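You operate a simulated robot arm through the tools that you are given. There is no shell and no other tool.

You are at the controls of a simulated robot arm. One attempt, no reset.

TASK
Put things in order on the top of the orange bench. At the end: the clear air pillow from the top of the orange bench stands on top of the brown carton (marked "CTRL"); the grey spool from the top of the orange bench stands where the purple cartridge stood; the black fan from the top of the orange bench stands where the clear air pillow stood; the purple cartridge stands where the black fan stood; whatever was shut is shut again. Leave all else as you found it, and nothing knocked over.

Only the result counts: the job must be done as asked and must still hold three seconds after the hand-in. Knocking over, shifting, dropping, spilling or breaking anything else fails it.

THE ROBOT
A 7-joint arm with a two-finger parallel gripper, fixed in place. Base frame: the origin is on the floor under the middle of its stand, x ahead of it, y to its left, z up; the work surface is at about z = 0.76. Lengths are in m, angles in rad, forces in N, time in s.
With the tool pointing down near the work surface it reaches from about 0.2 to 0.68 m from the base axis. Its first joint turns from -1.152 to 1.152 rad. Payload 2.4 kg.
The TCP is the grasp point between the finger pads, 0.03 m short of the fingertips. In the tool frame z runs along the fingers and y along their closing line. Largest opening 0.094 m; finger width 0.028, thickness 0.01; the body of the gripper, 0.05 by 0.096 m, starts 0.055 m behind the TCP.
Orientation is told as [roll, pitch, yaw] about the base's x, y, z axes, in that order, counted from this pose: with the fingers straight down and closing along the base's y, the tool's x points along the base's -x, its y along +y and its z along -z.

THE INTERFACE
- The arm moves only by the tool arm_command. Its argument "deltas" is a list of rows, each an object (a shift or turn left out is 0, a gripper value left out holds the last) with "xyz": the shift along the tool's x, y, z in m, a list of three; "dr": the turn, a rotation vector about the tool's x, y, z in degrees, a list of three; "jaw": the opening in per cent of the stroke, from 0 (shut) to 100 (fully open). In form: [{"xyz": [dx, dy, dz], "dr": [wx, wy, wz], "jaw": jaw}, ...]. A call has 1 to 20 rows; each row is the pose to reach, as a shift and turn from the pose commanded when the call began, along the tool's axes at that moment. Rows are played at 5 a second. More than 0.05 m and 0.15 rad between two rows, or a gripper value outside its range, and nothing of the call is played. A pose out of reach is approached as far as the arm can. The call stops where the force on the tool passes 40 N (or 10 N more than at its start, if that is more) or the arm is blocked; 0.2 s more then pass. Each finger travels about 0.153 m/s and halts on what it meets, pressing with about 41 N; the grip force reading is that of the motor and also rises with nothing between the fingers. The clock runs only during rows and for 0.2 s after the last one: add rows that repeat a pose to give the fingers time. It gives the time, the measured TCP pose, the force on the tool (base axes), the opening and the grip force at its end, in the units of the frame above (readings bear some noise), with the torque about the TCP (base axes, N m) and any sound that the robot's microphone picked up, and new pictures: "pictures" is both (left out), scene, wrist or none.
- Cameras (640 x 400 px; columns grow to the right, rows downward): "scene" is fixed at [0.0226, 0.4731, 1.4593]; the picture's right is [-0.90, -0.44, 0.00], its down [-0.21, 0.44, -0.87] and it looks along [0.38, -0.78, -0.49] (base axes); focal length 360 px, centre (320, 200). "wrist" rides on the gripper at [0.076, 0.014, -0.102] in the tool frame; the picture's right is [-0.18, 0.98, 0.00], its down [-0.75, -0.14, -0.64] and it looks along [-0.63, -0.12, 0.77] (tool axes); focal length 243 px, centre (320, 200). There is no depth. A picture from a camera that has moved, and an enlarged one, comes with that camera's place and axes in the base frame and with its lens. The place of the scene camera against the robot may be out by one fixed shift of up to 0.025 m in any direction.
- enlarge(camera, box): a new picture of the part [left, top, right, bottom] of that camera's present view, enlarged. The clock stands still meanwhile.
- finish_job(): hands the job in; it is judged then, once.

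Places have to be worked out from the pictures, the camera data and where the tool is seen. Open the gripper and draw the arm clear of the work before you hand the job in, unless the task says otherwise.

The tools are called after "Call:" as a command line: name --argument value ..., lists and objects as JSON in quotes. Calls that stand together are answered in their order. arm_command: Moves the arm, as the interface text tells. Its arguments: {"type":"object","properties":{"deltas":{"type":"array"},"pictures":{"type":"string","enum":["both","scene","wrist","none"]}},"required":["deltas"]} The other tools are called the same way: enlarge (camera, box) takes an enlarged picture of a part of a camera's view; finish_job () hands the job in.

At the start:

```text
clock: 0.0
position: [0.3215, -0.3233, 1.1054]
tool_rot: [-0.001, 0.001, 0.002]
ft_force: [0.1, 0.3, 0.2]
moment: [-0.02, -0.01, -0.01]
opening: 0.094
finger_force: 0.0
```

scene: 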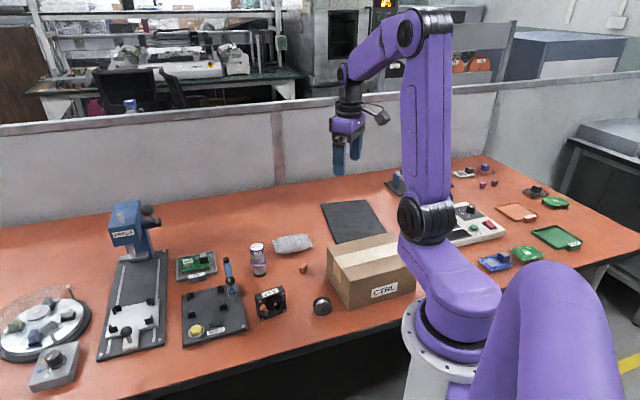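
wrist: 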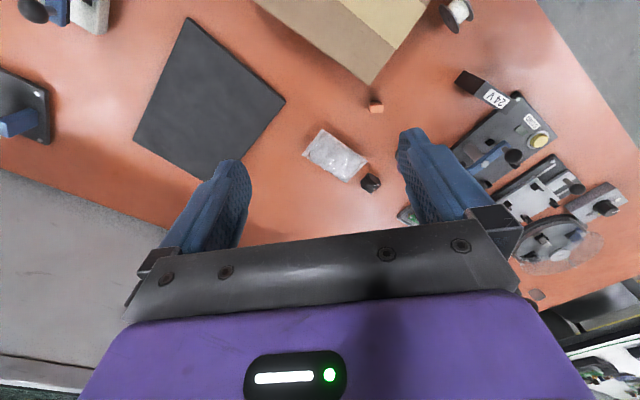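

I start by looking closely at the scene to identify the air pillow, spool, fan, cartridge and carton.

Call:
enlarge --camera "scene" --box '[160, 180, 420, 350]'

Call:
enlarge --camera "scene" --box '[380, 150, 600, 290]'

Call:
enlarge --camera "wrist" --box '[280, 0, 640, 260]'

Call:
enlarge --camera "scene" --box '[0, 180, 260, 400]'

```text
2.35 times, centred on (290, 265) of scene
camera zoom: at [0.0226, 0.4731, 1.4593], right [-0.9, -0.44, 0.0], down [-0.21, 0.44, -0.87], along [0.38, -0.78, -0.49], focal length 848 px, centre (391, 47)
```

zoom: 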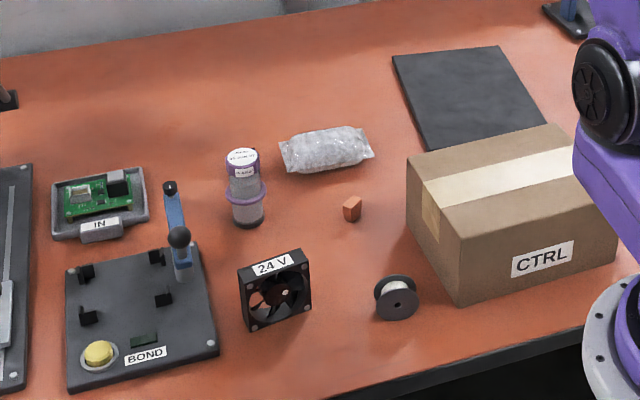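

```text
2.86 times, centred on (490, 220) of scene
camera zoom: at [0.0226, 0.4731, 1.4593], right [-0.9, -0.44, 0.0], down [-0.21, 0.44, -0.87], along [0.38, -0.78, -0.49], focal length 1030 px, centre (-166, 143)
```

zoom: 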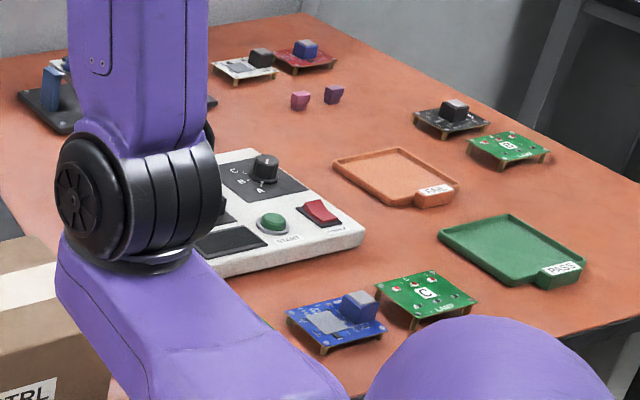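

```text
1.54 times, centred on (460, 130) of wrist
camera zoom: at [0.2456, -0.31, 1.2062], right [0.18, 0.98, 0.0], down [0.75, -0.14, 0.64], along [0.63, -0.12, -0.77], focal length 373 px, centre (105, 308)
```

zoom: 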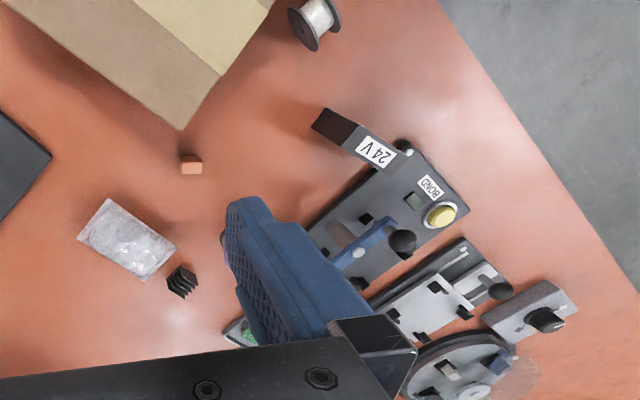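

```text
1.82 times, centred on (130, 290) of scene
camera zoom: at [0.0226, 0.4731, 1.4593], right [-0.9, -0.44, 0.0], down [-0.21, 0.44, -0.87], along [0.38, -0.78, -0.49], focal length 656 px, centre (666, 36)
```

zoom: 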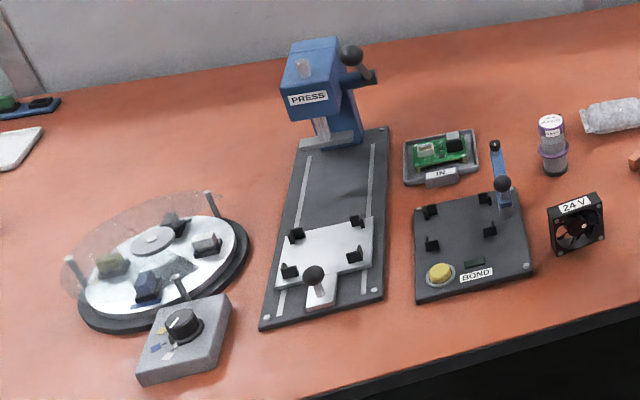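

I want finer views of each of the four items before planning any grasp.

Call:
enlarge --camera "scene" --box '[290, 280, 354, 320]'

Call:
enlarge --camera "scene" --box '[240, 270, 304, 330]'

Call:
enlarge --camera "scene" --box '[235, 225, 325, 285]'

Call:
enlarge --camera "wrist" --box '[410, 0, 560, 120]'

Call:
enlarge --camera "scene" --box '[310, 190, 430, 320]'

```text
10.00 times, centred on (322, 300) of scene
camera zoom: at [0.0226, 0.4731, 1.4593], right [-0.9, -0.44, 0.0], down [-0.21, 0.44, -0.87], along [0.38, -0.78, -0.49], focal length 3605 px, centre (300, -800)
```

zoom: 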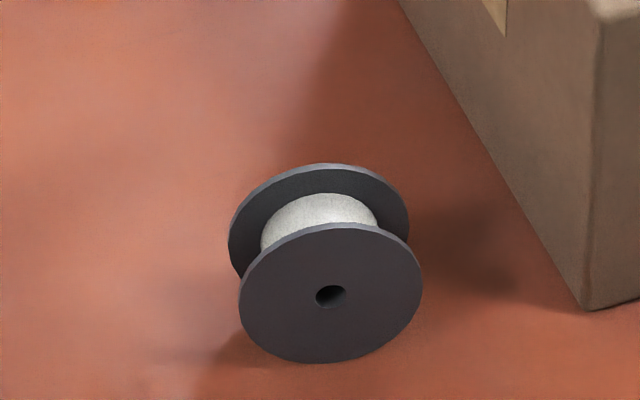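

```text
6.67 times, centred on (272, 300) of scene
camera zoom: at [0.0226, 0.4731, 1.4593], right [-0.9, -0.44, 0.0], down [-0.21, 0.44, -0.87], along [0.38, -0.78, -0.49], focal length 2404 px, centre (640, -467)
```

zoom: 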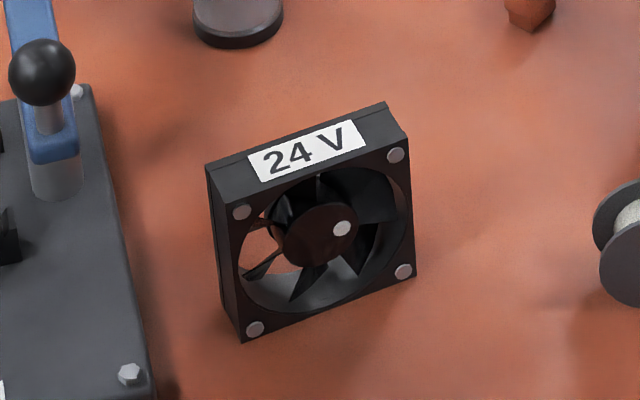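

```text
6.67 times, centred on (280, 255) of scene
camera zoom: at [0.0226, 0.4731, 1.4593], right [-0.9, -0.44, 0.0], down [-0.21, 0.44, -0.87], along [0.38, -0.78, -0.49], focal length 2404 px, centre (587, -167)
```

zoom: 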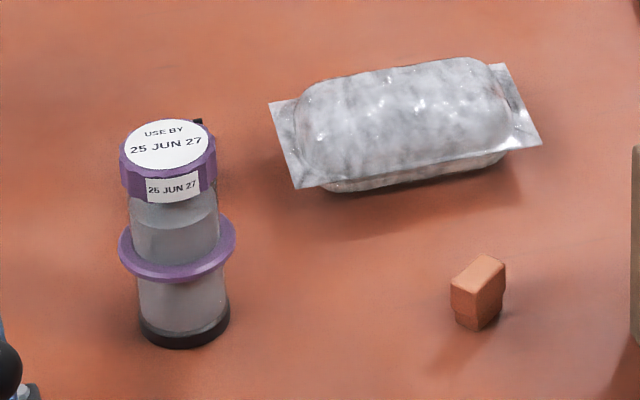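

```text
3.33 times, centred on (485, 60) of wrist
camera zoom: at [0.2456, -0.31, 1.2062], right [0.18, 0.98, 0.0], down [0.75, -0.14, 0.64], along [0.63, -0.12, -0.77], focal length 809 px, centre (-230, 667)
```

zoom: 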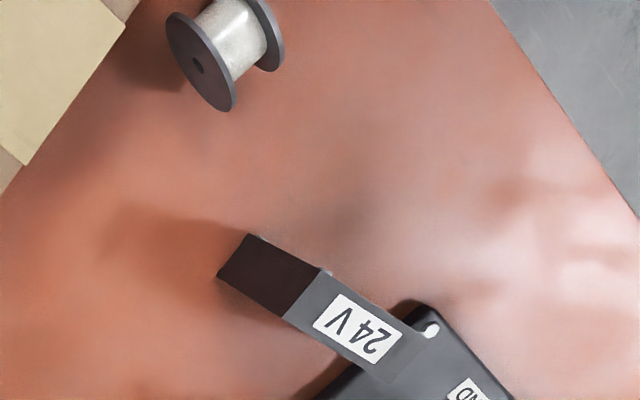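

```text
3.08 times, centred on (370, 255) of scene
camera zoom: at [0.0226, 0.4731, 1.4593], right [-0.9, -0.44, 0.0], down [-0.21, 0.44, -0.87], along [0.38, -0.78, -0.49], focal length 1109 px, centre (166, 31)
```

zoom: 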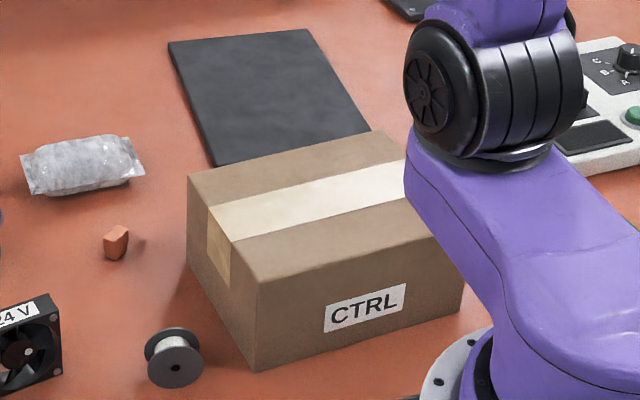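

I enlarge the wrist view of the pillow and its surroundings to get its place, size and orientation.

Call:
enlarge --camera "wrist" --box '[280, 90, 410, 210]'

Call:
enlarge --camera "wrist" --box '[230, 0, 480, 120]'

```text
3.33 times, centred on (345, 150) of wrist
camera zoom: at [0.2456, -0.31, 1.2062], right [0.18, 0.98, 0.0], down [0.75, -0.14, 0.64], along [0.63, -0.12, -0.77], focal length 809 px, centre (237, 367)
```

zoom: 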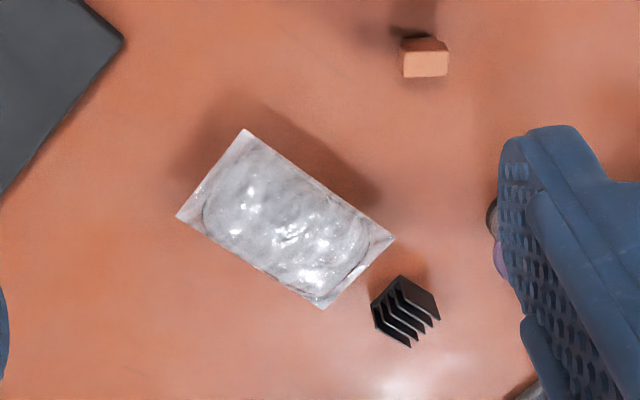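

```text
2.56 times, centred on (355, 60) of wrist
camera zoom: at [0.2456, -0.31, 1.2062], right [0.18, 0.98, 0.0], down [0.75, -0.14, 0.64], along [0.63, -0.12, -0.77], focal length 621 px, centre (230, 558)
```

zoom: 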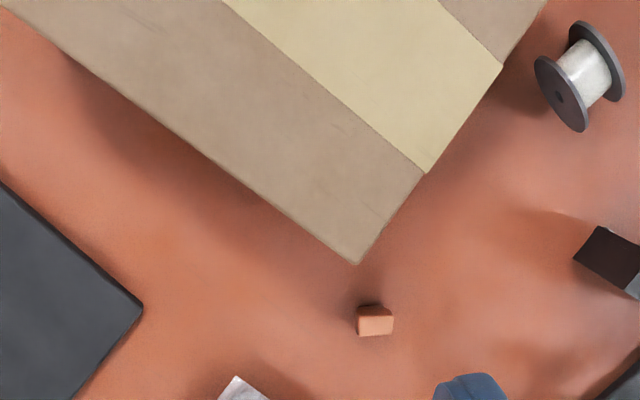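

The pillow is about 0.113 x 0.067 m, centred near (0.495, -0.327), with its long axis at about 43° in the base frame. I move above it at z≈1.0 with the fingers turned to close across its short side.

Call:
arm_command --deltas '[{"xyz": [-0.029, -0.0006, 0.017], "dr": [0, 0, -7]}, {"xyz": [-0.058, -0.0012, 0.035], "dr": [0, 0, -14]}, {"xyz": [-0.087, -0.0018, 0.052], "dr": [0, 0, -21]}, {"xyz": [-0.116, -0.0025, 0.07], "dr": [0, 0, -28]}, {"xyz": [-0.145, -0.003, 0.087], "dr": [0, 0, -35]}, {"xyz": [-0.1735, -0.0037, 0.105], "dr": [0, 0, -42.5]}, {"xyz": [-0.1735, -0.0037, 0.105], "dr": [0, 0, -42.5]}]'

```text
clock: 1.6
position: [0.497, -0.3284, 1.0012]
tool_rot: [-0.001, 0.0, 0.742]
ft_force: [0.0, -1.0, -1.2]
moment: [-0.01, 0.0, 0.0]
opening: 0.0942
finger_force: 0.1
camera wrist: at [0.4307, -0.37, 1.1029], right [-0.53, 0.85, 0.0], down [0.65, 0.41, 0.64], along [0.54, 0.34, -0.77], focal length 243 px, centre (320, 200)
```

scene: 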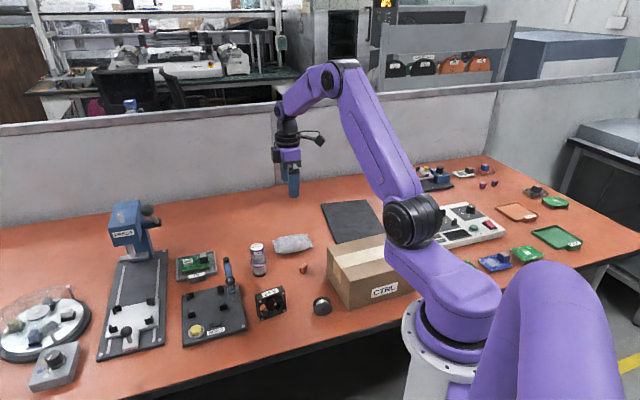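
wrist: 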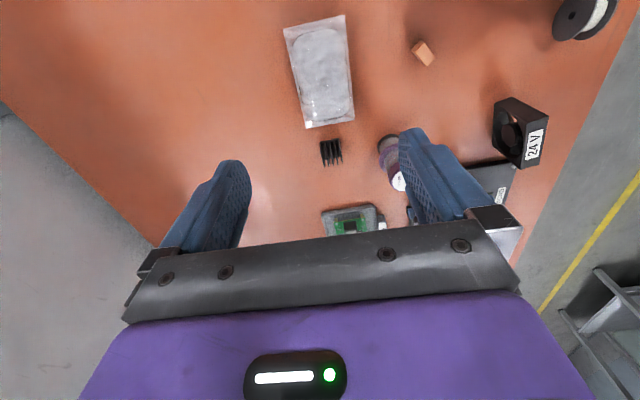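

From this view the pillow's corners give a centre of (0.494, -0.326) and a long axis at 42.5°, which matches. I come down to z≈0.88 with a small correction and check again before going lower.

Call:
arm_command --deltas '[{"xyz": [0.0, 0.0015, 0.03]}, {"xyz": [0.0, 0.003, 0.06]}, {"xyz": [0.0, 0.003, 0.09]}, {"xyz": [0.0, 0.003, 0.12]}, {"xyz": [0.0, 0.003, 0.12]}]'

```text
clock: 2.8
position: [0.4946, -0.3276, 0.8825]
tool_rot: [-0.001, 0.001, 0.741]
ft_force: [-0.4, 0.0, -0.7]
moment: [0.03, 0.01, 0.0]
opening: 0.0938
finger_force: 0.0
camera wrist: at [0.4286, -0.3693, 0.9835], right [-0.53, 0.85, 0.0], down [0.65, 0.41, 0.64], along [0.55, 0.34, -0.77], focal length 243 px, centre (320, 200)
```

scene: 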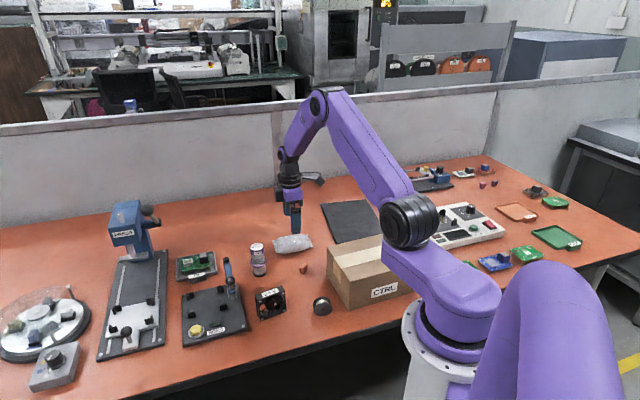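
wrist: 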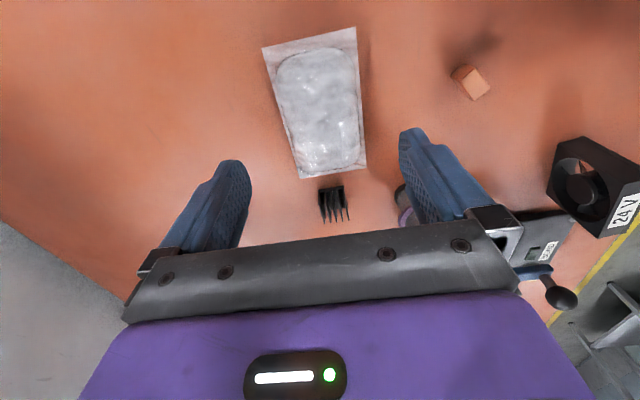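

The pillow is centred between the fingers to within a millimetre or two. I lower to TCP z≈0.797, leaving the fingertips about 7 mm above the bench.

Call:
arm_command --deltas '[{"xyz": [-0.001, 0.0, 0.03]}, {"xyz": [-0.002, 0.0, 0.055]}, {"xyz": [-0.002, 0.0, 0.075]}, {"xyz": [-0.002, 0.0, 0.085]}, {"xyz": [-0.002, 0.0, 0.085]}]'

```text
clock: 4.0
position: [0.494, -0.3254, 0.795]
tool_rot: [-0.001, 0.0, 0.743]
ft_force: [0.3, 0.0, -0.3]
moment: [0.01, -0.02, 0.02]
opening: 0.0938
finger_force: 0.1
camera wrist: at [0.4288, -0.3674, 0.8956], right [-0.53, 0.85, 0.0], down [0.65, 0.41, 0.64], along [0.55, 0.34, -0.77], focal length 243 px, centre (320, 200)
```

scene: 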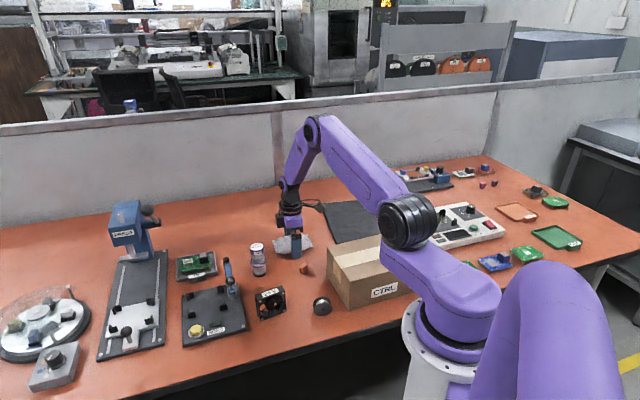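
wrist: 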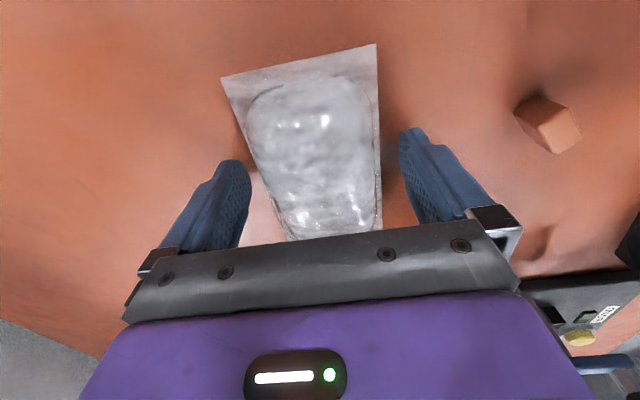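

The fingers straddle the pillow. I close in small steps to feel where they meet it and how hard they press.

Call:
arm_command --deltas '[{"jaw": 80}, {"jaw": 72}, {"jaw": 68}, {"jaw": 68}]' --pictures "wrist"

```text
clock: 5.0
position: [0.4944, -0.3256, 0.7946]
tool_rot: [-0.001, 0.001, 0.742]
ft_force: [0.4, -0.3, 0.4]
moment: [-0.06, 0.01, -0.01]
opening: 0.065
finger_force: 24.9
camera wrist: at [0.4288, -0.3674, 0.8958], right [-0.53, 0.85, 0.0], down [0.65, 0.41, 0.64], along [0.55, 0.34, -0.77], focal length 243 px, centre (320, 200)
```

wrist: 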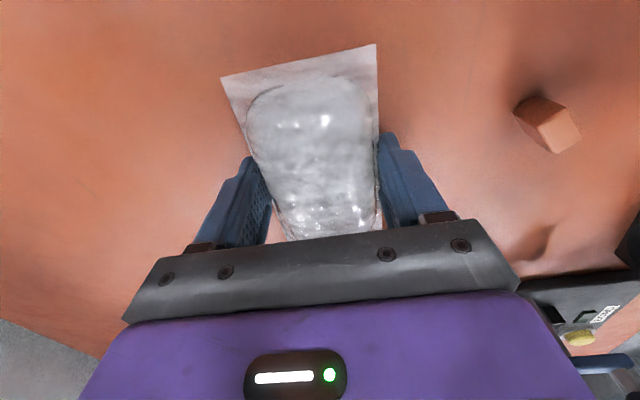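

The fingers hold the pillow at 0.065 m with about 25 N. I tighten slightly and lift a little to test the grip.

Call:
arm_command --deltas '[{"jaw": 67}, {"xyz": [0, 0, -0.01]}, {"xyz": [0, 0, -0.03]}, {"xyz": [0, 0, -0.05]}, {"xyz": [0, 0, -0.05]}]'

```text
clock: 6.2
position: [0.4961, -0.3246, 0.8463]
tool_rot: [0.001, -0.001, 0.741]
ft_force: [0.6, -1.6, -0.5]
moment: [0.0, 0.01, 0.0]
opening: 0.064
finger_force: 41.1
camera wrist: at [0.4291, -0.3662, 0.9477], right [-0.53, 0.85, 0.0], down [0.65, 0.41, 0.64], along [0.54, 0.34, -0.77], focal length 243 px, centre (320, 200)
```

scene: 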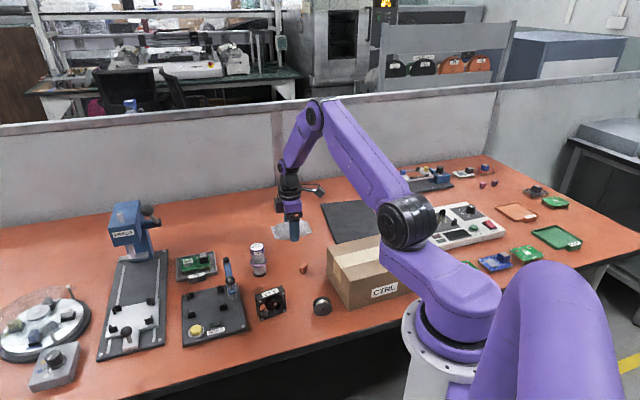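
wrist: 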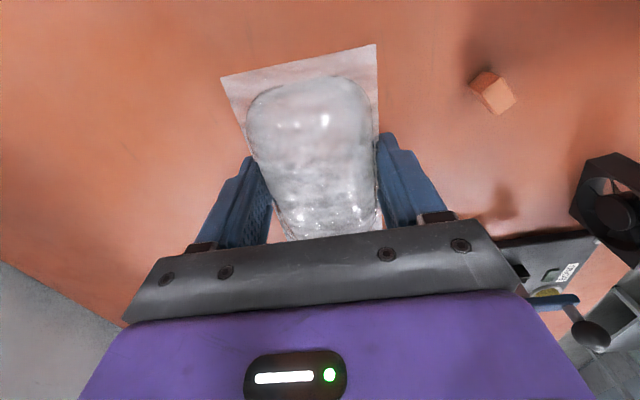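

The pillow lifted cleanly and the grip is steady. I raise to z≈1.02 and carry it across to above the carton's centre, which I estimate at (0.226, -0.286).

Call:
arm_command --deltas '[{"xyz": [0, 0, -0.04]}, {"xyz": [0, 0, -0.08]}, {"xyz": [0, 0, -0.12]}, {"xyz": [0, 0, -0.16]}, {"xyz": [0.02, 0.025, -0.175]}, {"xyz": [0.04, 0.05, -0.175]}, {"xyz": [0.06, 0.075, -0.175]}, {"xyz": [0.08, 0.1, -0.175]}, {"xyz": [0.1, 0.125, -0.175]}, {"xyz": [0.12, 0.15, -0.175]}, {"xyz": [0.14, 0.175, -0.175]}, {"xyz": [0.16, 0.195, -0.175]}, {"xyz": [0.172, 0.211, -0.175]}, {"xyz": [0.172, 0.211, -0.175]}]'

```text
clock: 9.2
position: [0.2233, -0.282, 1.019]
tool_rot: [0.001, 0.0, 0.741]
ft_force: [0.1, 0.3, -0.8]
moment: [0.03, -0.01, -0.01]
opening: 0.0638
finger_force: 40.7
camera wrist: at [0.1583, -0.3237, 1.1207], right [-0.53, 0.85, 0.0], down [0.65, 0.41, 0.64], along [0.55, 0.34, -0.77], focal length 243 px, centre (320, 200)
```

scene: 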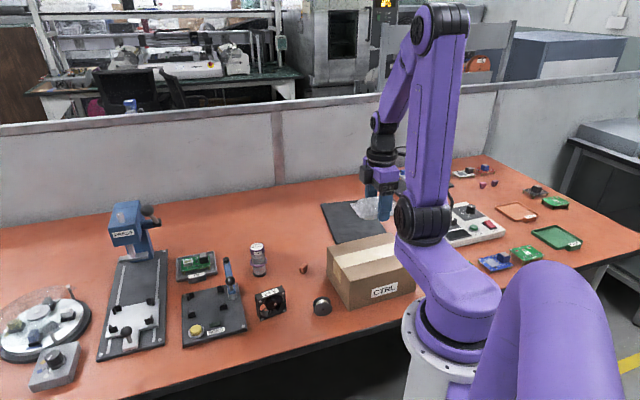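
wrist: 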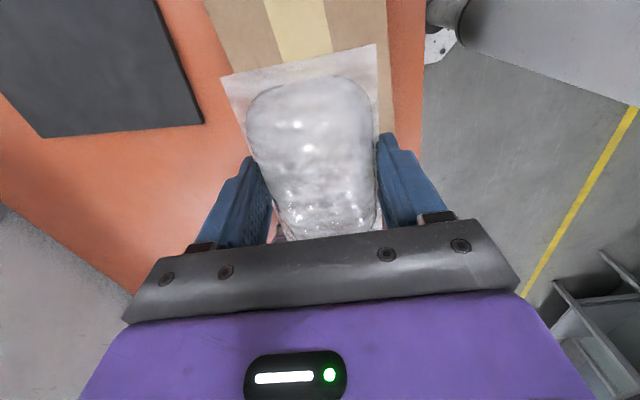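

The pillow sits about over the carton's centre (within 5 mm). I lower to TCP z≈0.925 and look at the remaining gap.

Call:
arm_command --deltas '[{"xyz": [0, 0.0, 0.03]}, {"xyz": [0, -0.002, 0.06]}, {"xyz": [0, -0.004, 0.085]}, {"xyz": [0, -0.004, 0.094]}, {"xyz": [0, -0.004, 0.094]}]'

Call:
enlarge --camera "scene" --box '[320, 180, 430, 320]'

```text
clock: 10.4
position: [0.2271, -0.2852, 0.9227]
tool_rot: [0.0, 0.001, 0.741]
ft_force: [-1.4, 0.1, -0.4]
moment: [0.0, -0.01, 0.03]
opening: 0.0642
finger_force: 38.3
camera wrist: at [0.1622, -0.3277, 1.025], right [-0.53, 0.85, 0.0], down [0.65, 0.41, 0.64], along [0.55, 0.34, -0.77], focal length 243 px, centre (320, 200)
```

scene: 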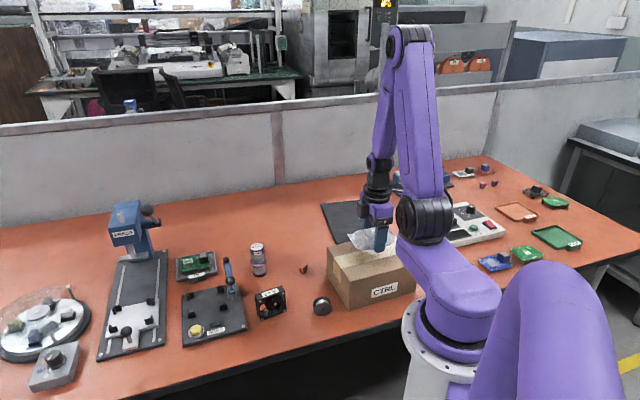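
wrist: 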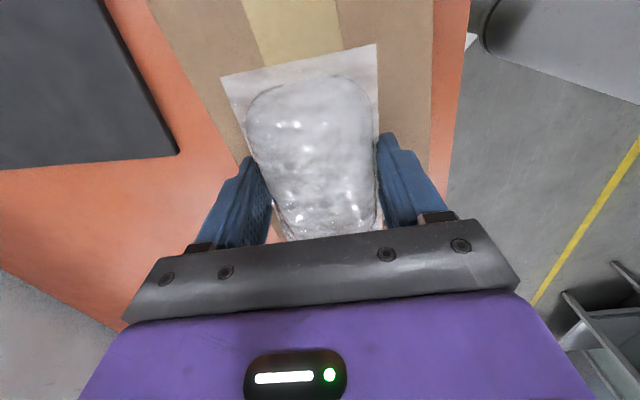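

```text
2.86 times, centred on (375, 250) of scene
camera zoom: at [0.0226, 0.4731, 1.4593], right [-0.9, -0.44, 0.0], down [-0.21, 0.44, -0.87], along [0.38, -0.78, -0.49], focal length 1030 px, centre (163, 57)
```

zoom: 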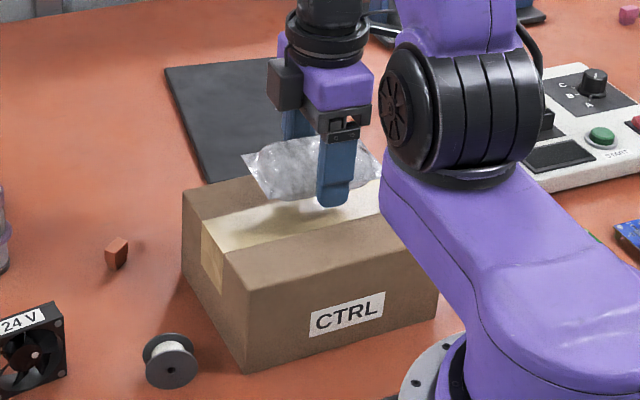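

Comparing the carton's apparent width at the two heights puts its top at about z=0.85, so touchdown should come at TCP z≈0.887. I go down to about 0.897 and watch the force.

Call:
arm_command --deltas '[{"xyz": [0, 0, 0.01]}, {"xyz": [0, 0, 0.02]}, {"xyz": [0, 0, 0.026]}, {"xyz": [0, 0, 0.026]}]' --pictures "none"

Call:
enlarge --camera "scene" --box '[340, 210, 410, 270]'

```text
clock: 11.4
position: [0.227, -0.2877, 0.9]
tool_rot: [0.002, -0.001, 0.742]
ft_force: [0.7, -0.7, 0.0]
moment: [0.0, 0.01, -0.03]
opening: 0.0643
finger_force: 37.9
```

```text
6.67 times, centred on (375, 240) of scene
camera zoom: at [0.0226, 0.4731, 1.4593], right [-0.9, -0.44, 0.0], down [-0.21, 0.44, -0.87], along [0.38, -0.78, -0.49], focal length 2404 px, centre (-47, -67)
```

zoom: 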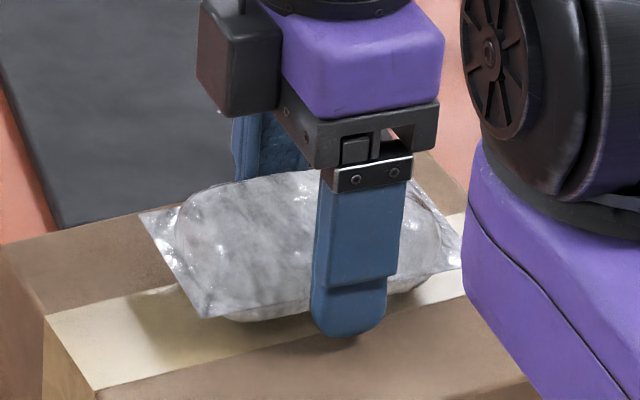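

The gap is small now, so I continue in 2 mm steps, reading the force after each short call.

Call:
arm_command --deltas '[{"xyz": [0, 0, 0.002]}, {"xyz": [0, 0, 0.004]}, {"xyz": [0, 0, 0.006]}, {"xyz": [0, 0, 0.006]}]' --pictures "none"

Call:
enlarge --camera "scene" --box '[340, 210, 410, 270]'

```text
clock: 12.4
position: [0.2275, -0.2879, 0.8921]
tool_rot: [-0.001, 0.001, 0.741]
ft_force: [0.2, -0.7, 0.7]
moment: [0.01, 0.0, -0.01]
opening: 0.0643
finger_force: 38.3
```

```text
6.67 times, centred on (375, 240) of scene
camera zoom: at [0.0226, 0.4732, 1.4593], right [-0.9, -0.44, 0.0], down [-0.21, 0.44, -0.87], along [0.38, -0.78, -0.49], focal length 2404 px, centre (-47, -67)
```

zoom: 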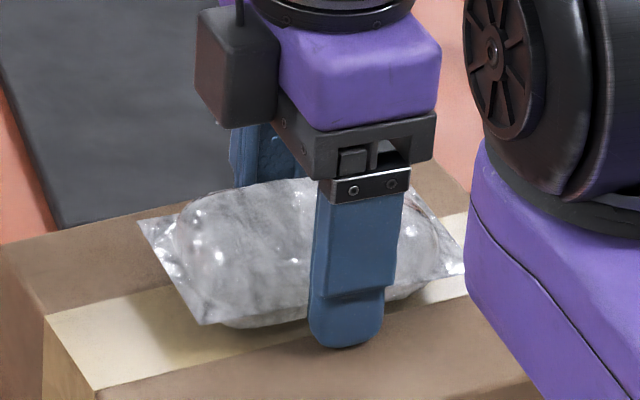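

Still no contact force, with the TCP at about 0.891. I step down further.

Call:
arm_command --deltas '[{"xyz": [0, 0, 0.002]}, {"xyz": [0, 0, 0.003]}, {"xyz": [0, 0, 0.003]}]' --pictures "none"

Call:
enlarge --camera "scene" --box '[340, 210, 410, 270]'

```text
clock: 13.2
position: [0.227, -0.2872, 0.8899]
tool_rot: [0.001, 0.0, 0.743]
ft_force: [-2.4, -0.5, 22.0]
moment: [0.09, -0.08, 0.01]
opening: 0.0636
finger_force: 40.8
```

```text
6.67 times, centred on (375, 240) of scene
camera zoom: at [0.0224, 0.4733, 1.4593], right [-0.9, -0.44, 0.0], down [-0.21, 0.44, -0.87], along [0.38, -0.78, -0.49], focal length 2404 px, centre (-47, -67)
```

zoom: 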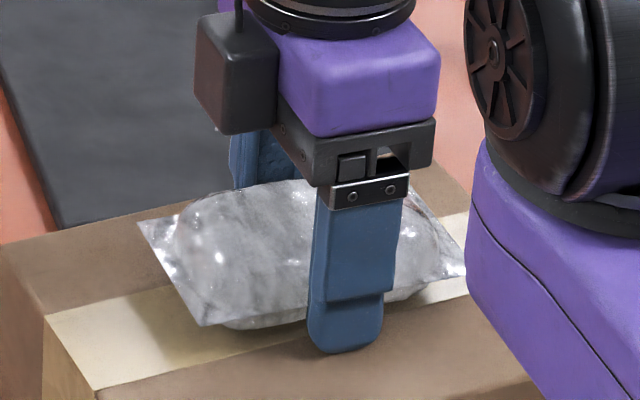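

Contact with 22 N of upward force, so the pillow is resting on the carton. I ease off 1.5 mm and open the fingers gradually.

Call:
arm_command --deltas '[{"xyz": [0, 0, -0.0015], "jaw": 67}, {"xyz": [0, 0, -0.0015], "jaw": 70}, {"xyz": [0, 0, -0.0015], "jaw": 75}, {"xyz": [0, 0, -0.0015], "jaw": 85}, {"xyz": [0, 0, -0.0015], "jaw": 95}, {"xyz": [0, 0, -0.0015], "jaw": 95}]'

Call:
enlarge --camera "scene" --box '[340, 210, 410, 270]'

```text
clock: 14.6
position: [0.2266, -0.2871, 0.89]
tool_rot: [-0.002, 0.0, 0.745]
ft_force: [-0.2, 0.2, 0.4]
moment: [-0.02, -0.02, -0.02]
opening: 0.0893
finger_force: 0.1
camera wrist: at [0.1611, -0.3293, 0.9929], right [-0.53, 0.85, 0.0], down [0.65, 0.41, 0.64], along [0.55, 0.34, -0.77], focal length 243 px, centre (320, 200)
```

scene: 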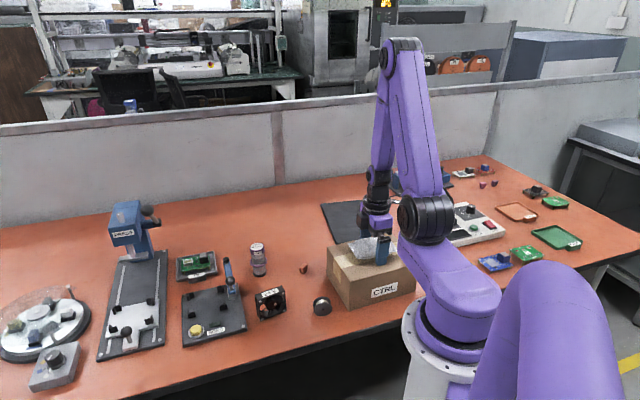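
wrist: 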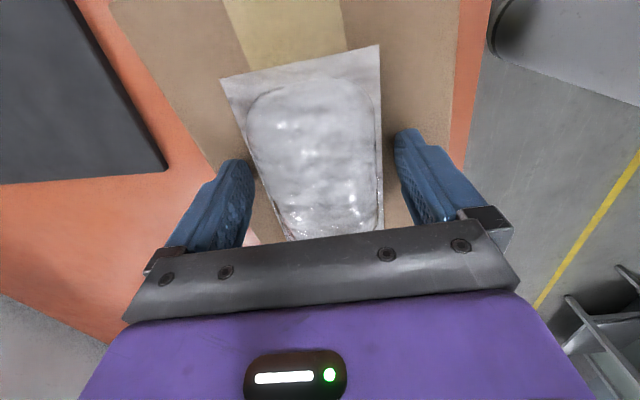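

```text
6.67 times, centred on (375, 240) of scene
camera zoom: at [0.0226, 0.4731, 1.4593], right [-0.9, -0.44, 0.0], down [-0.21, 0.44, -0.87], along [0.38, -0.78, -0.49], focal length 2404 px, centre (-47, -67)
```

zoom: 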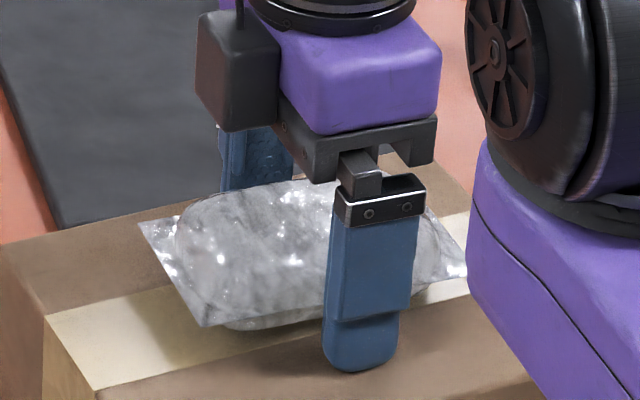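

The pillow lies flat and stable on the carton and the fingers are clear of it. I lift straight up, then travel to above the fan, which I estimate at (0.41, -0.07).

Call:
arm_command --deltas '[{"xyz": [0, 0, -0.03], "jaw": 100}, {"xyz": [0, 0, -0.07]}, {"xyz": [0, 0, -0.115]}, {"xyz": [0, 0, -0.16]}, {"xyz": [-0.035, 0.0045, -0.16]}, {"xyz": [-0.07, 0.009, -0.16]}, {"xyz": [-0.105, 0.0135, -0.16]}, {"xyz": [-0.14, 0.018, -0.16]}, {"xyz": [-0.175, 0.0225, -0.16]}, {"xyz": [-0.21, 0.027, -0.15]}, {"xyz": [-0.245, 0.0315, -0.14]}, {"xyz": [-0.2816, 0.0362, -0.13]}, {"xyz": [-0.2816, 0.0362, -0.13]}]'

Call:
enlarge --camera "wrist" --box '[220, 0, 440, 180]'

```text
clock: 17.4
position: [0.4126, -0.0673, 1.0221]
tool_rot: [0.0, 0.001, 0.742]
ft_force: [-0.3, 0.2, -0.2]
moment: [0.01, 0.0, 0.02]
opening: 0.094
finger_force: 0.1
camera wrist: at [0.3472, -0.1097, 1.1238], right [-0.53, 0.85, 0.0], down [0.65, 0.41, 0.64], along [0.55, 0.34, -0.77], focal length 243 px, centre (320, 200)
```

scene: 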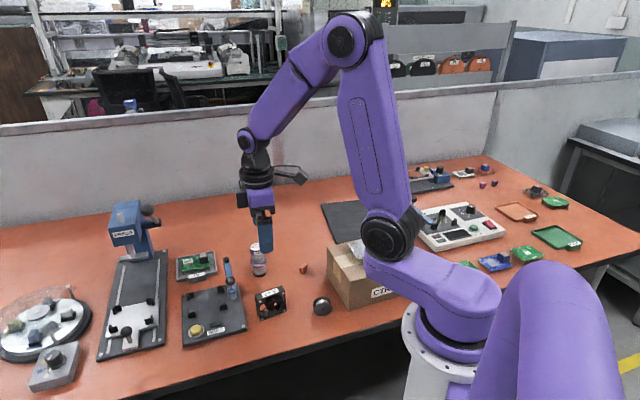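
wrist: 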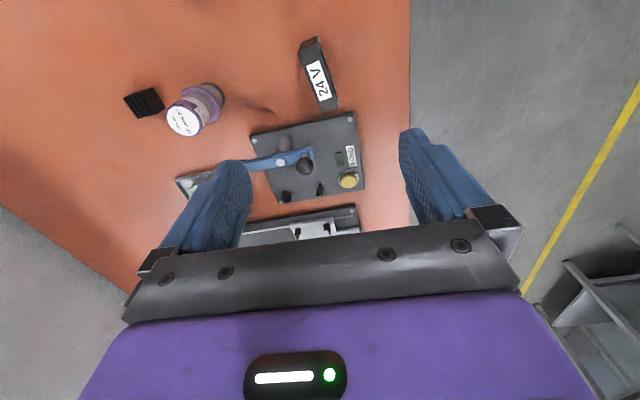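

```text
2.22 times, centred on (330, 90) of wrist
camera zoom: at [0.3472, -0.1097, 1.1238], right [-0.53, 0.85, 0.0], down [0.65, 0.41, 0.64], along [0.55, 0.34, -0.77], focal length 539 px, centre (298, 444)
```

zoom: 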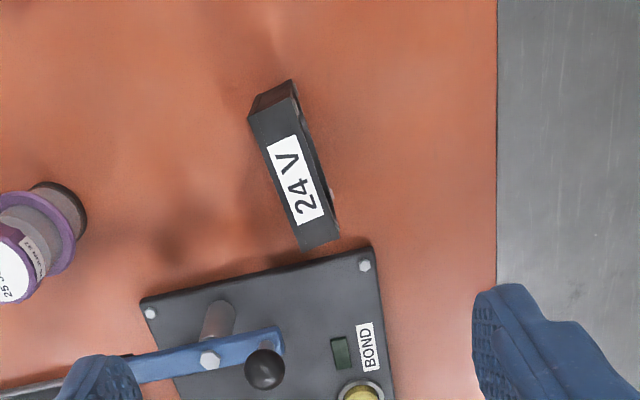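

The fan's top-face corners give a centre of (0.411, -0.072), with its width running at about 53° and a thickness of about 0.023 m. I turn the tool to match and come down to z≈0.90 for a check.

Call:
arm_command --deltas '[{"xyz": [0.0022, -0.0012, 0.03], "dr": [0, 0, -5]}, {"xyz": [0.0044, -0.0024, 0.06], "dr": [0, 0, -10.5]}, {"xyz": [0.0044, -0.0024, 0.09], "dr": [0, 0, -10.5]}, {"xyz": [0.0044, -0.0024, 0.12], "dr": [0, 0, -10.5]}, {"xyz": [0.0044, -0.0024, 0.12], "dr": [0, 0, -10.5]}]'

Call:
enlarge --camera "wrist" --box '[220, 0, 440, 180]'

```text
clock: 18.6
position: [0.4077, -0.074, 0.9046]
tool_rot: [-0.001, -0.002, 0.924]
ft_force: [-0.4, -0.4, -0.7]
moment: [0.03, -0.01, -0.02]
opening: 0.0939
finger_force: 0.0
camera wrist: at [0.3508, -0.1278, 1.0062], right [-0.67, 0.74, 0.0], down [0.57, 0.52, 0.64], along [0.47, 0.43, -0.77], focal length 243 px, centre (320, 200)
```

scene: 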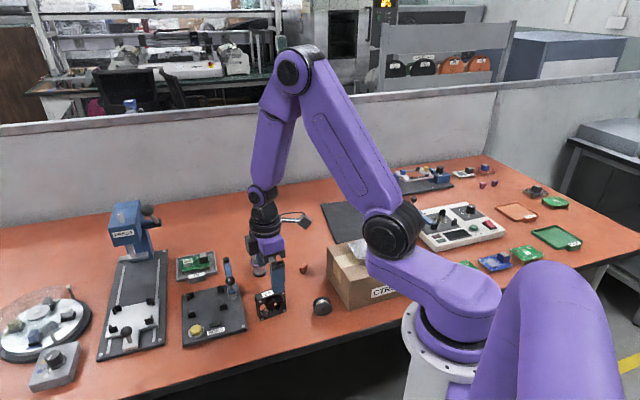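
wrist: 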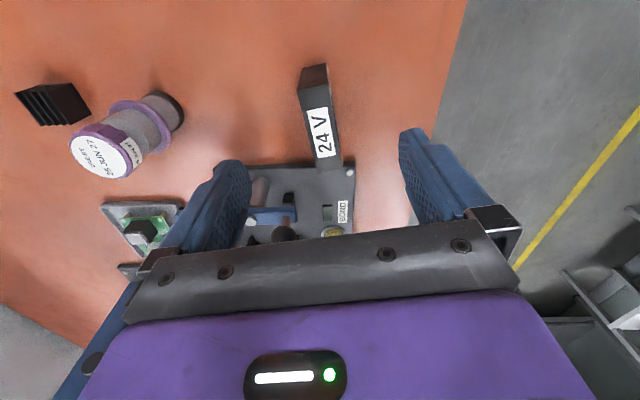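

```text
2.22 times, centred on (330, 90) of wrist
camera zoom: at [0.3508, -0.1278, 1.0062], right [-0.67, 0.74, 0.0], down [0.57, 0.52, 0.64], along [0.47, 0.43, -0.77], focal length 539 px, centre (298, 444)
```

zoom: 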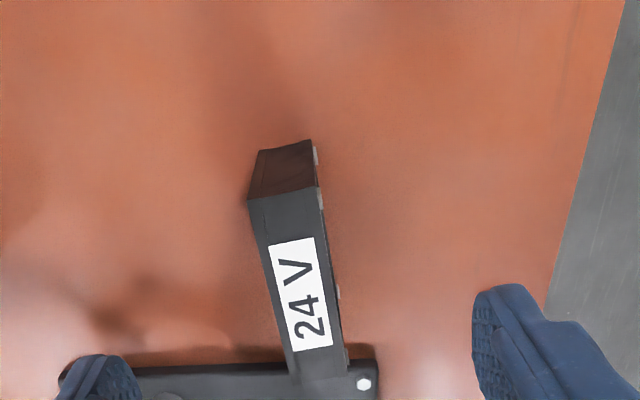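

The fan is centred between the fingers (about 1 mm off) and its yaw matches. I descend to TCP z≈0.796 around it.

Call:
arm_command --deltas '[{"xyz": [-0.001, 0, 0.03]}, {"xyz": [-0.001, 0, 0.06]}, {"xyz": [-0.001, 0, 0.085]}, {"xyz": [-0.001, 0, 0.1]}, {"xyz": [-0.001, 0, 0.107]}, {"xyz": [-0.001, 0, 0.107]}]'

Call:
enlarge --camera "scene" --box '[230, 230, 310, 330]'

```text
clock: 20.0
position: [0.4125, -0.0747, 0.7965]
tool_rot: [0.001, 0.001, 0.925]
ft_force: [-0.4, 0.6, 0.0]
moment: [-0.02, -0.04, 0.0]
opening: 0.0941
finger_force: 0.1
camera wrist: at [0.3541, -0.1281, 0.898], right [-0.67, 0.74, 0.0], down [0.57, 0.52, 0.64], along [0.47, 0.43, -0.77], focal length 243 px, centre (320, 200)
```

scene: 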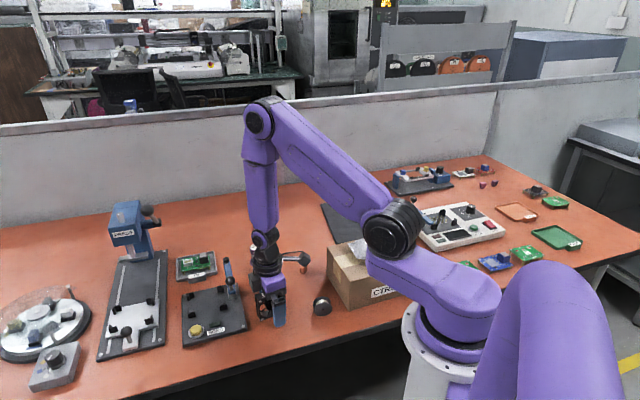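
wrist: 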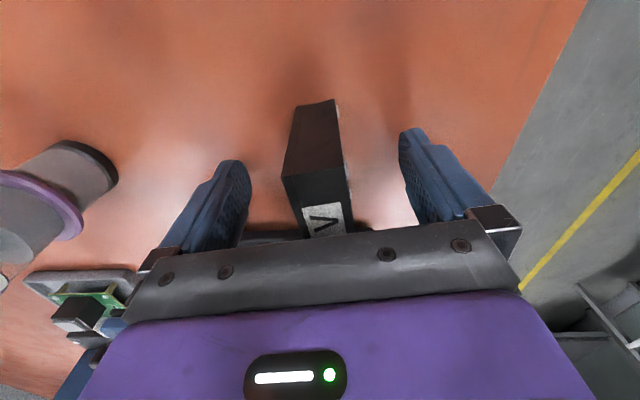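

```text
4.00 times, centred on (270, 280) of scene
camera zoom: at [0.0226, 0.4731, 1.4593], right [-0.9, -0.44, 0.0], down [-0.21, 0.44, -0.87], along [0.38, -0.78, -0.49], focal length 1442 px, centre (520, -120)
```

zoom: 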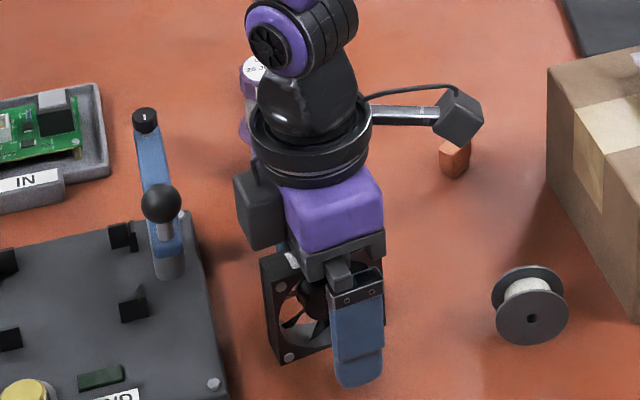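

The fingers straddle the fan. I close slowly in steps down to its thickness.

Call:
arm_command --deltas '[{"jaw": 70}, {"jaw": 45}, {"jaw": 33}, {"jaw": 29}, {"jaw": 26}, {"jaw": 24}, {"jaw": 24}]' --pictures "wrist"

```text
clock: 21.6
position: [0.4123, -0.0747, 0.795]
tool_rot: [0.0, -0.001, 0.925]
ft_force: [1.2, -0.7, 0.8]
moment: [0.04, -0.03, -0.03]
opening: 0.0257
finger_force: 41.0
camera wrist: at [0.3542, -0.1282, 0.8982], right [-0.67, 0.74, 0.0], down [0.57, 0.52, 0.64], along [0.47, 0.43, -0.77], focal length 243 px, centre (320, 200)
```

wrist: 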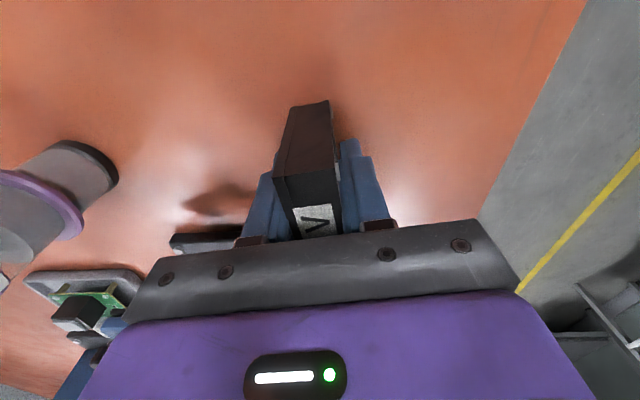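

The fan is gripped at 0.0257 m with 41 N. I lift it straight up first and check it hangs upright.

Call:
arm_command --deltas '[{"xyz": [0, 0, -0.015]}, {"xyz": [0, 0, -0.04]}, {"xyz": [0, 0, -0.08]}, {"xyz": [0, 0, -0.12]}, {"xyz": [0, 0, -0.155]}, {"xyz": [0, 0, -0.155]}]'

Call:
enlarge --camera "scene" --box '[220, 200, 320, 330]'

```text
clock: 23.0
position: [0.4111, -0.0727, 0.9499]
tool_rot: [-0.001, 0.0, 0.924]
ft_force: [-0.1, -0.2, -1.8]
moment: [0.0, -0.01, 0.03]
opening: 0.0258
finger_force: 41.4
camera wrist: at [0.3529, -0.1244, 1.052], right [-0.67, 0.74, 0.0], down [0.57, 0.52, 0.64], along [0.47, 0.43, -0.77], focal length 243 px, centre (320, 200)
```

scene: 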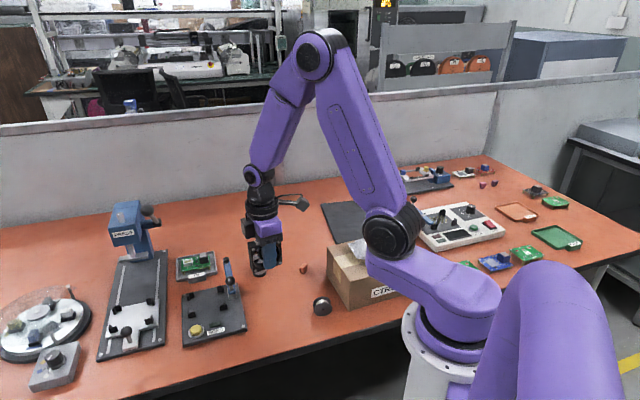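
wrist: 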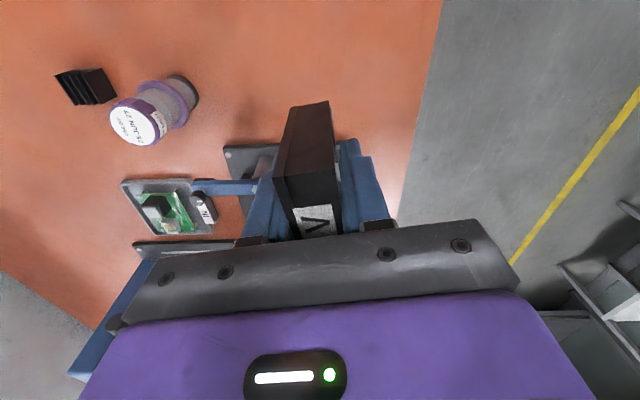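

```text
3.08 times, centred on (270, 265) of scene
camera zoom: at [0.0226, 0.4731, 1.4593], right [-0.9, -0.44, 0.0], down [-0.21, 0.44, -0.87], along [0.38, -0.78, -0.49], focal length 1109 px, centre (474, 0)
```

zoom: 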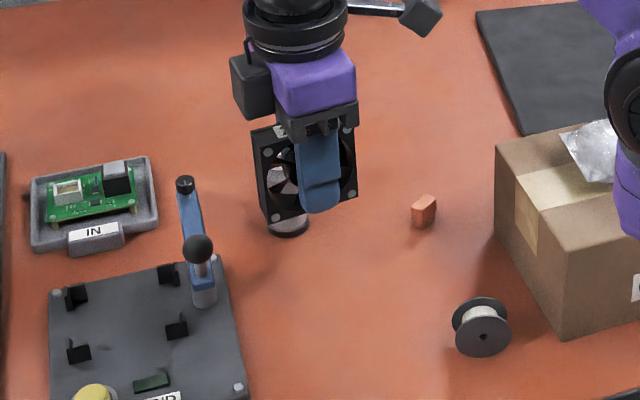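

The fan is held upright and firmly. I carry it at z≈0.95 to above where the pillow stood, (0.495, -0.326).

Call:
arm_command --deltas '[{"xyz": [0.0216, -0.0312, 0]}, {"xyz": [0.0433, -0.0625, 0]}, {"xyz": [0.0649, -0.0937, 0]}, {"xyz": [0.0866, -0.125, 0]}, {"xyz": [0.1082, -0.1562, 0]}, {"xyz": [0.1299, -0.1875, 0]}, {"xyz": [0.1515, -0.2187, 0]}, {"xyz": [0.1515, -0.2187, 0]}]'

```text
clock: 24.8
position: [0.4919, -0.3267, 0.9526]
tool_rot: [-0.001, 0.0, 0.924]
ft_force: [-0.1, -0.5, -0.5]
moment: [-0.02, 0.01, 0.0]
opening: 0.0256
finger_force: 40.9
camera wrist: at [0.4346, -0.3804, 1.0544], right [-0.67, 0.74, 0.0], down [0.57, 0.52, 0.64], along [0.47, 0.43, -0.77], focal length 243 px, centre (320, 200)
```

scene: 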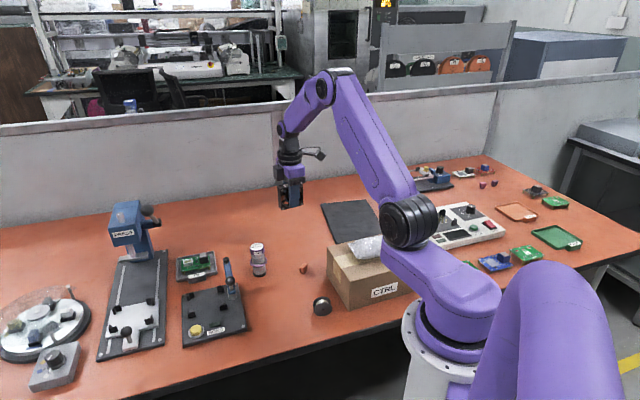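
wrist: 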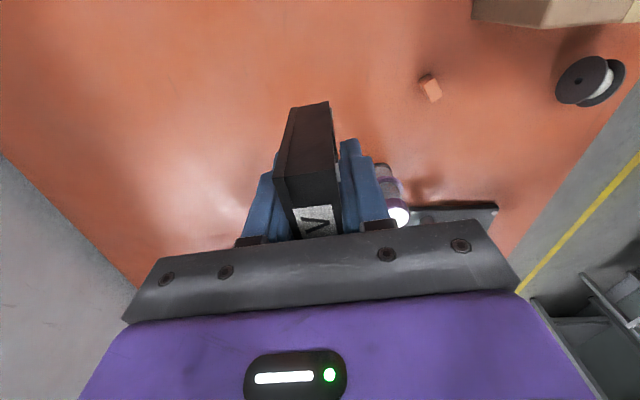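

It is above the pillow's old spot (2-3 mm off at most). I lower to z≈0.805 with a tiny correction, then feel for the bench.

Call:
arm_command --deltas '[{"xyz": [-0.001, -0.001, 0.04]}, {"xyz": [-0.001, -0.001, 0.08]}, {"xyz": [-0.001, -0.001, 0.115]}, {"xyz": [-0.001, -0.001, 0.135]}, {"xyz": [-0.001, -0.001, 0.145]}, {"xyz": [-0.001, -0.001, 0.145]}]'

Call:
enlarge --camera "scene" --box '[240, 200, 340, 280]'

```text
clock: 26.2
position: [0.4959, -0.3252, 0.8052]
tool_rot: [0.0, 0.0, 0.924]
ft_force: [1.4, -0.5, -0.6]
moment: [0.0, -0.02, -0.03]
opening: 0.0256
finger_force: 40.9
camera wrist: at [0.4382, -0.3781, 0.9077], right [-0.67, 0.74, 0.0], down [0.57, 0.52, 0.64], along [0.47, 0.43, -0.77], focal length 243 px, centre (320, 200)
```

scene: 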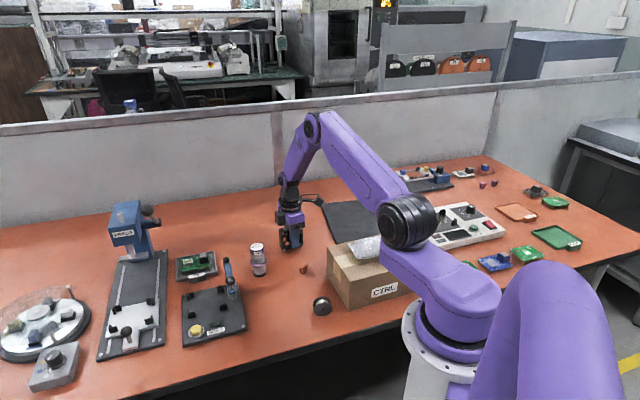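
wrist: 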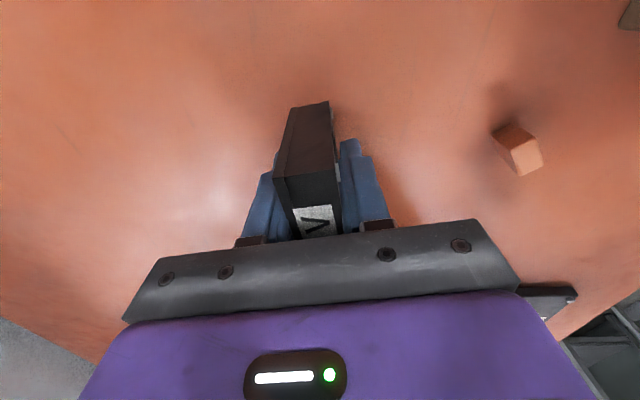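

```text
5.00 times, centred on (290, 240) of scene
camera zoom: at [0.0226, 0.4731, 1.4593], right [-0.9, -0.44, 0.0], down [-0.21, 0.44, -0.87], along [0.38, -0.78, -0.49], focal length 1803 px, centre (470, 0)
```

zoom: 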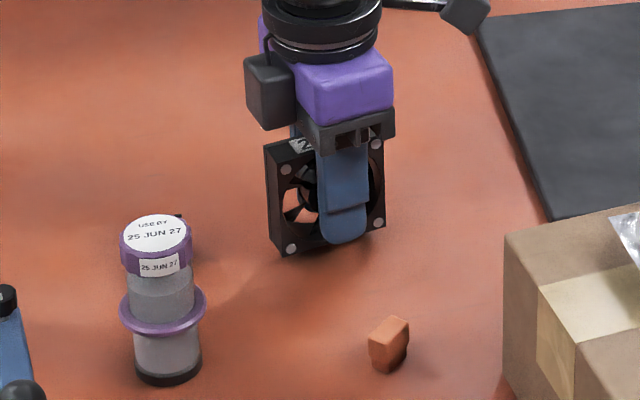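

The fan hangs about 8-9 mm above the bench. I lower in small steps and watch for contact.

Call:
arm_command --deltas '[{"xyz": [0, 0, 0.003]}, {"xyz": [0, 0, 0.006]}, {"xyz": [0, 0, 0.007]}, {"xyz": [0, 0, 0.007]}]' --pictures "none"

```text
clock: 27.2
position: [0.4965, -0.3275, 0.7983]
tool_rot: [0.0, 0.0, 0.926]
ft_force: [0.9, -0.3, -1.1]
moment: [0.01, 0.04, 0.0]
opening: 0.0257
finger_force: 41.4
```

No contact yet at about 0.7975, so I go down in 1 mm steps.

Call:
arm_command --deltas '[{"xyz": [0, 0, 0.001]}, {"xyz": [0, 0, 0.002]}, {"xyz": [0, 0, 0.002]}]' --pictures "none"

```text
clock: 28.0
position: [0.4953, -0.3278, 0.7964]
tool_rot: [-0.002, 0.001, 0.925]
ft_force: [-4.0, 1.5, 15.7]
moment: [0.18, 0.04, 0.04]
opening: 0.0256
finger_force: 40.7
```

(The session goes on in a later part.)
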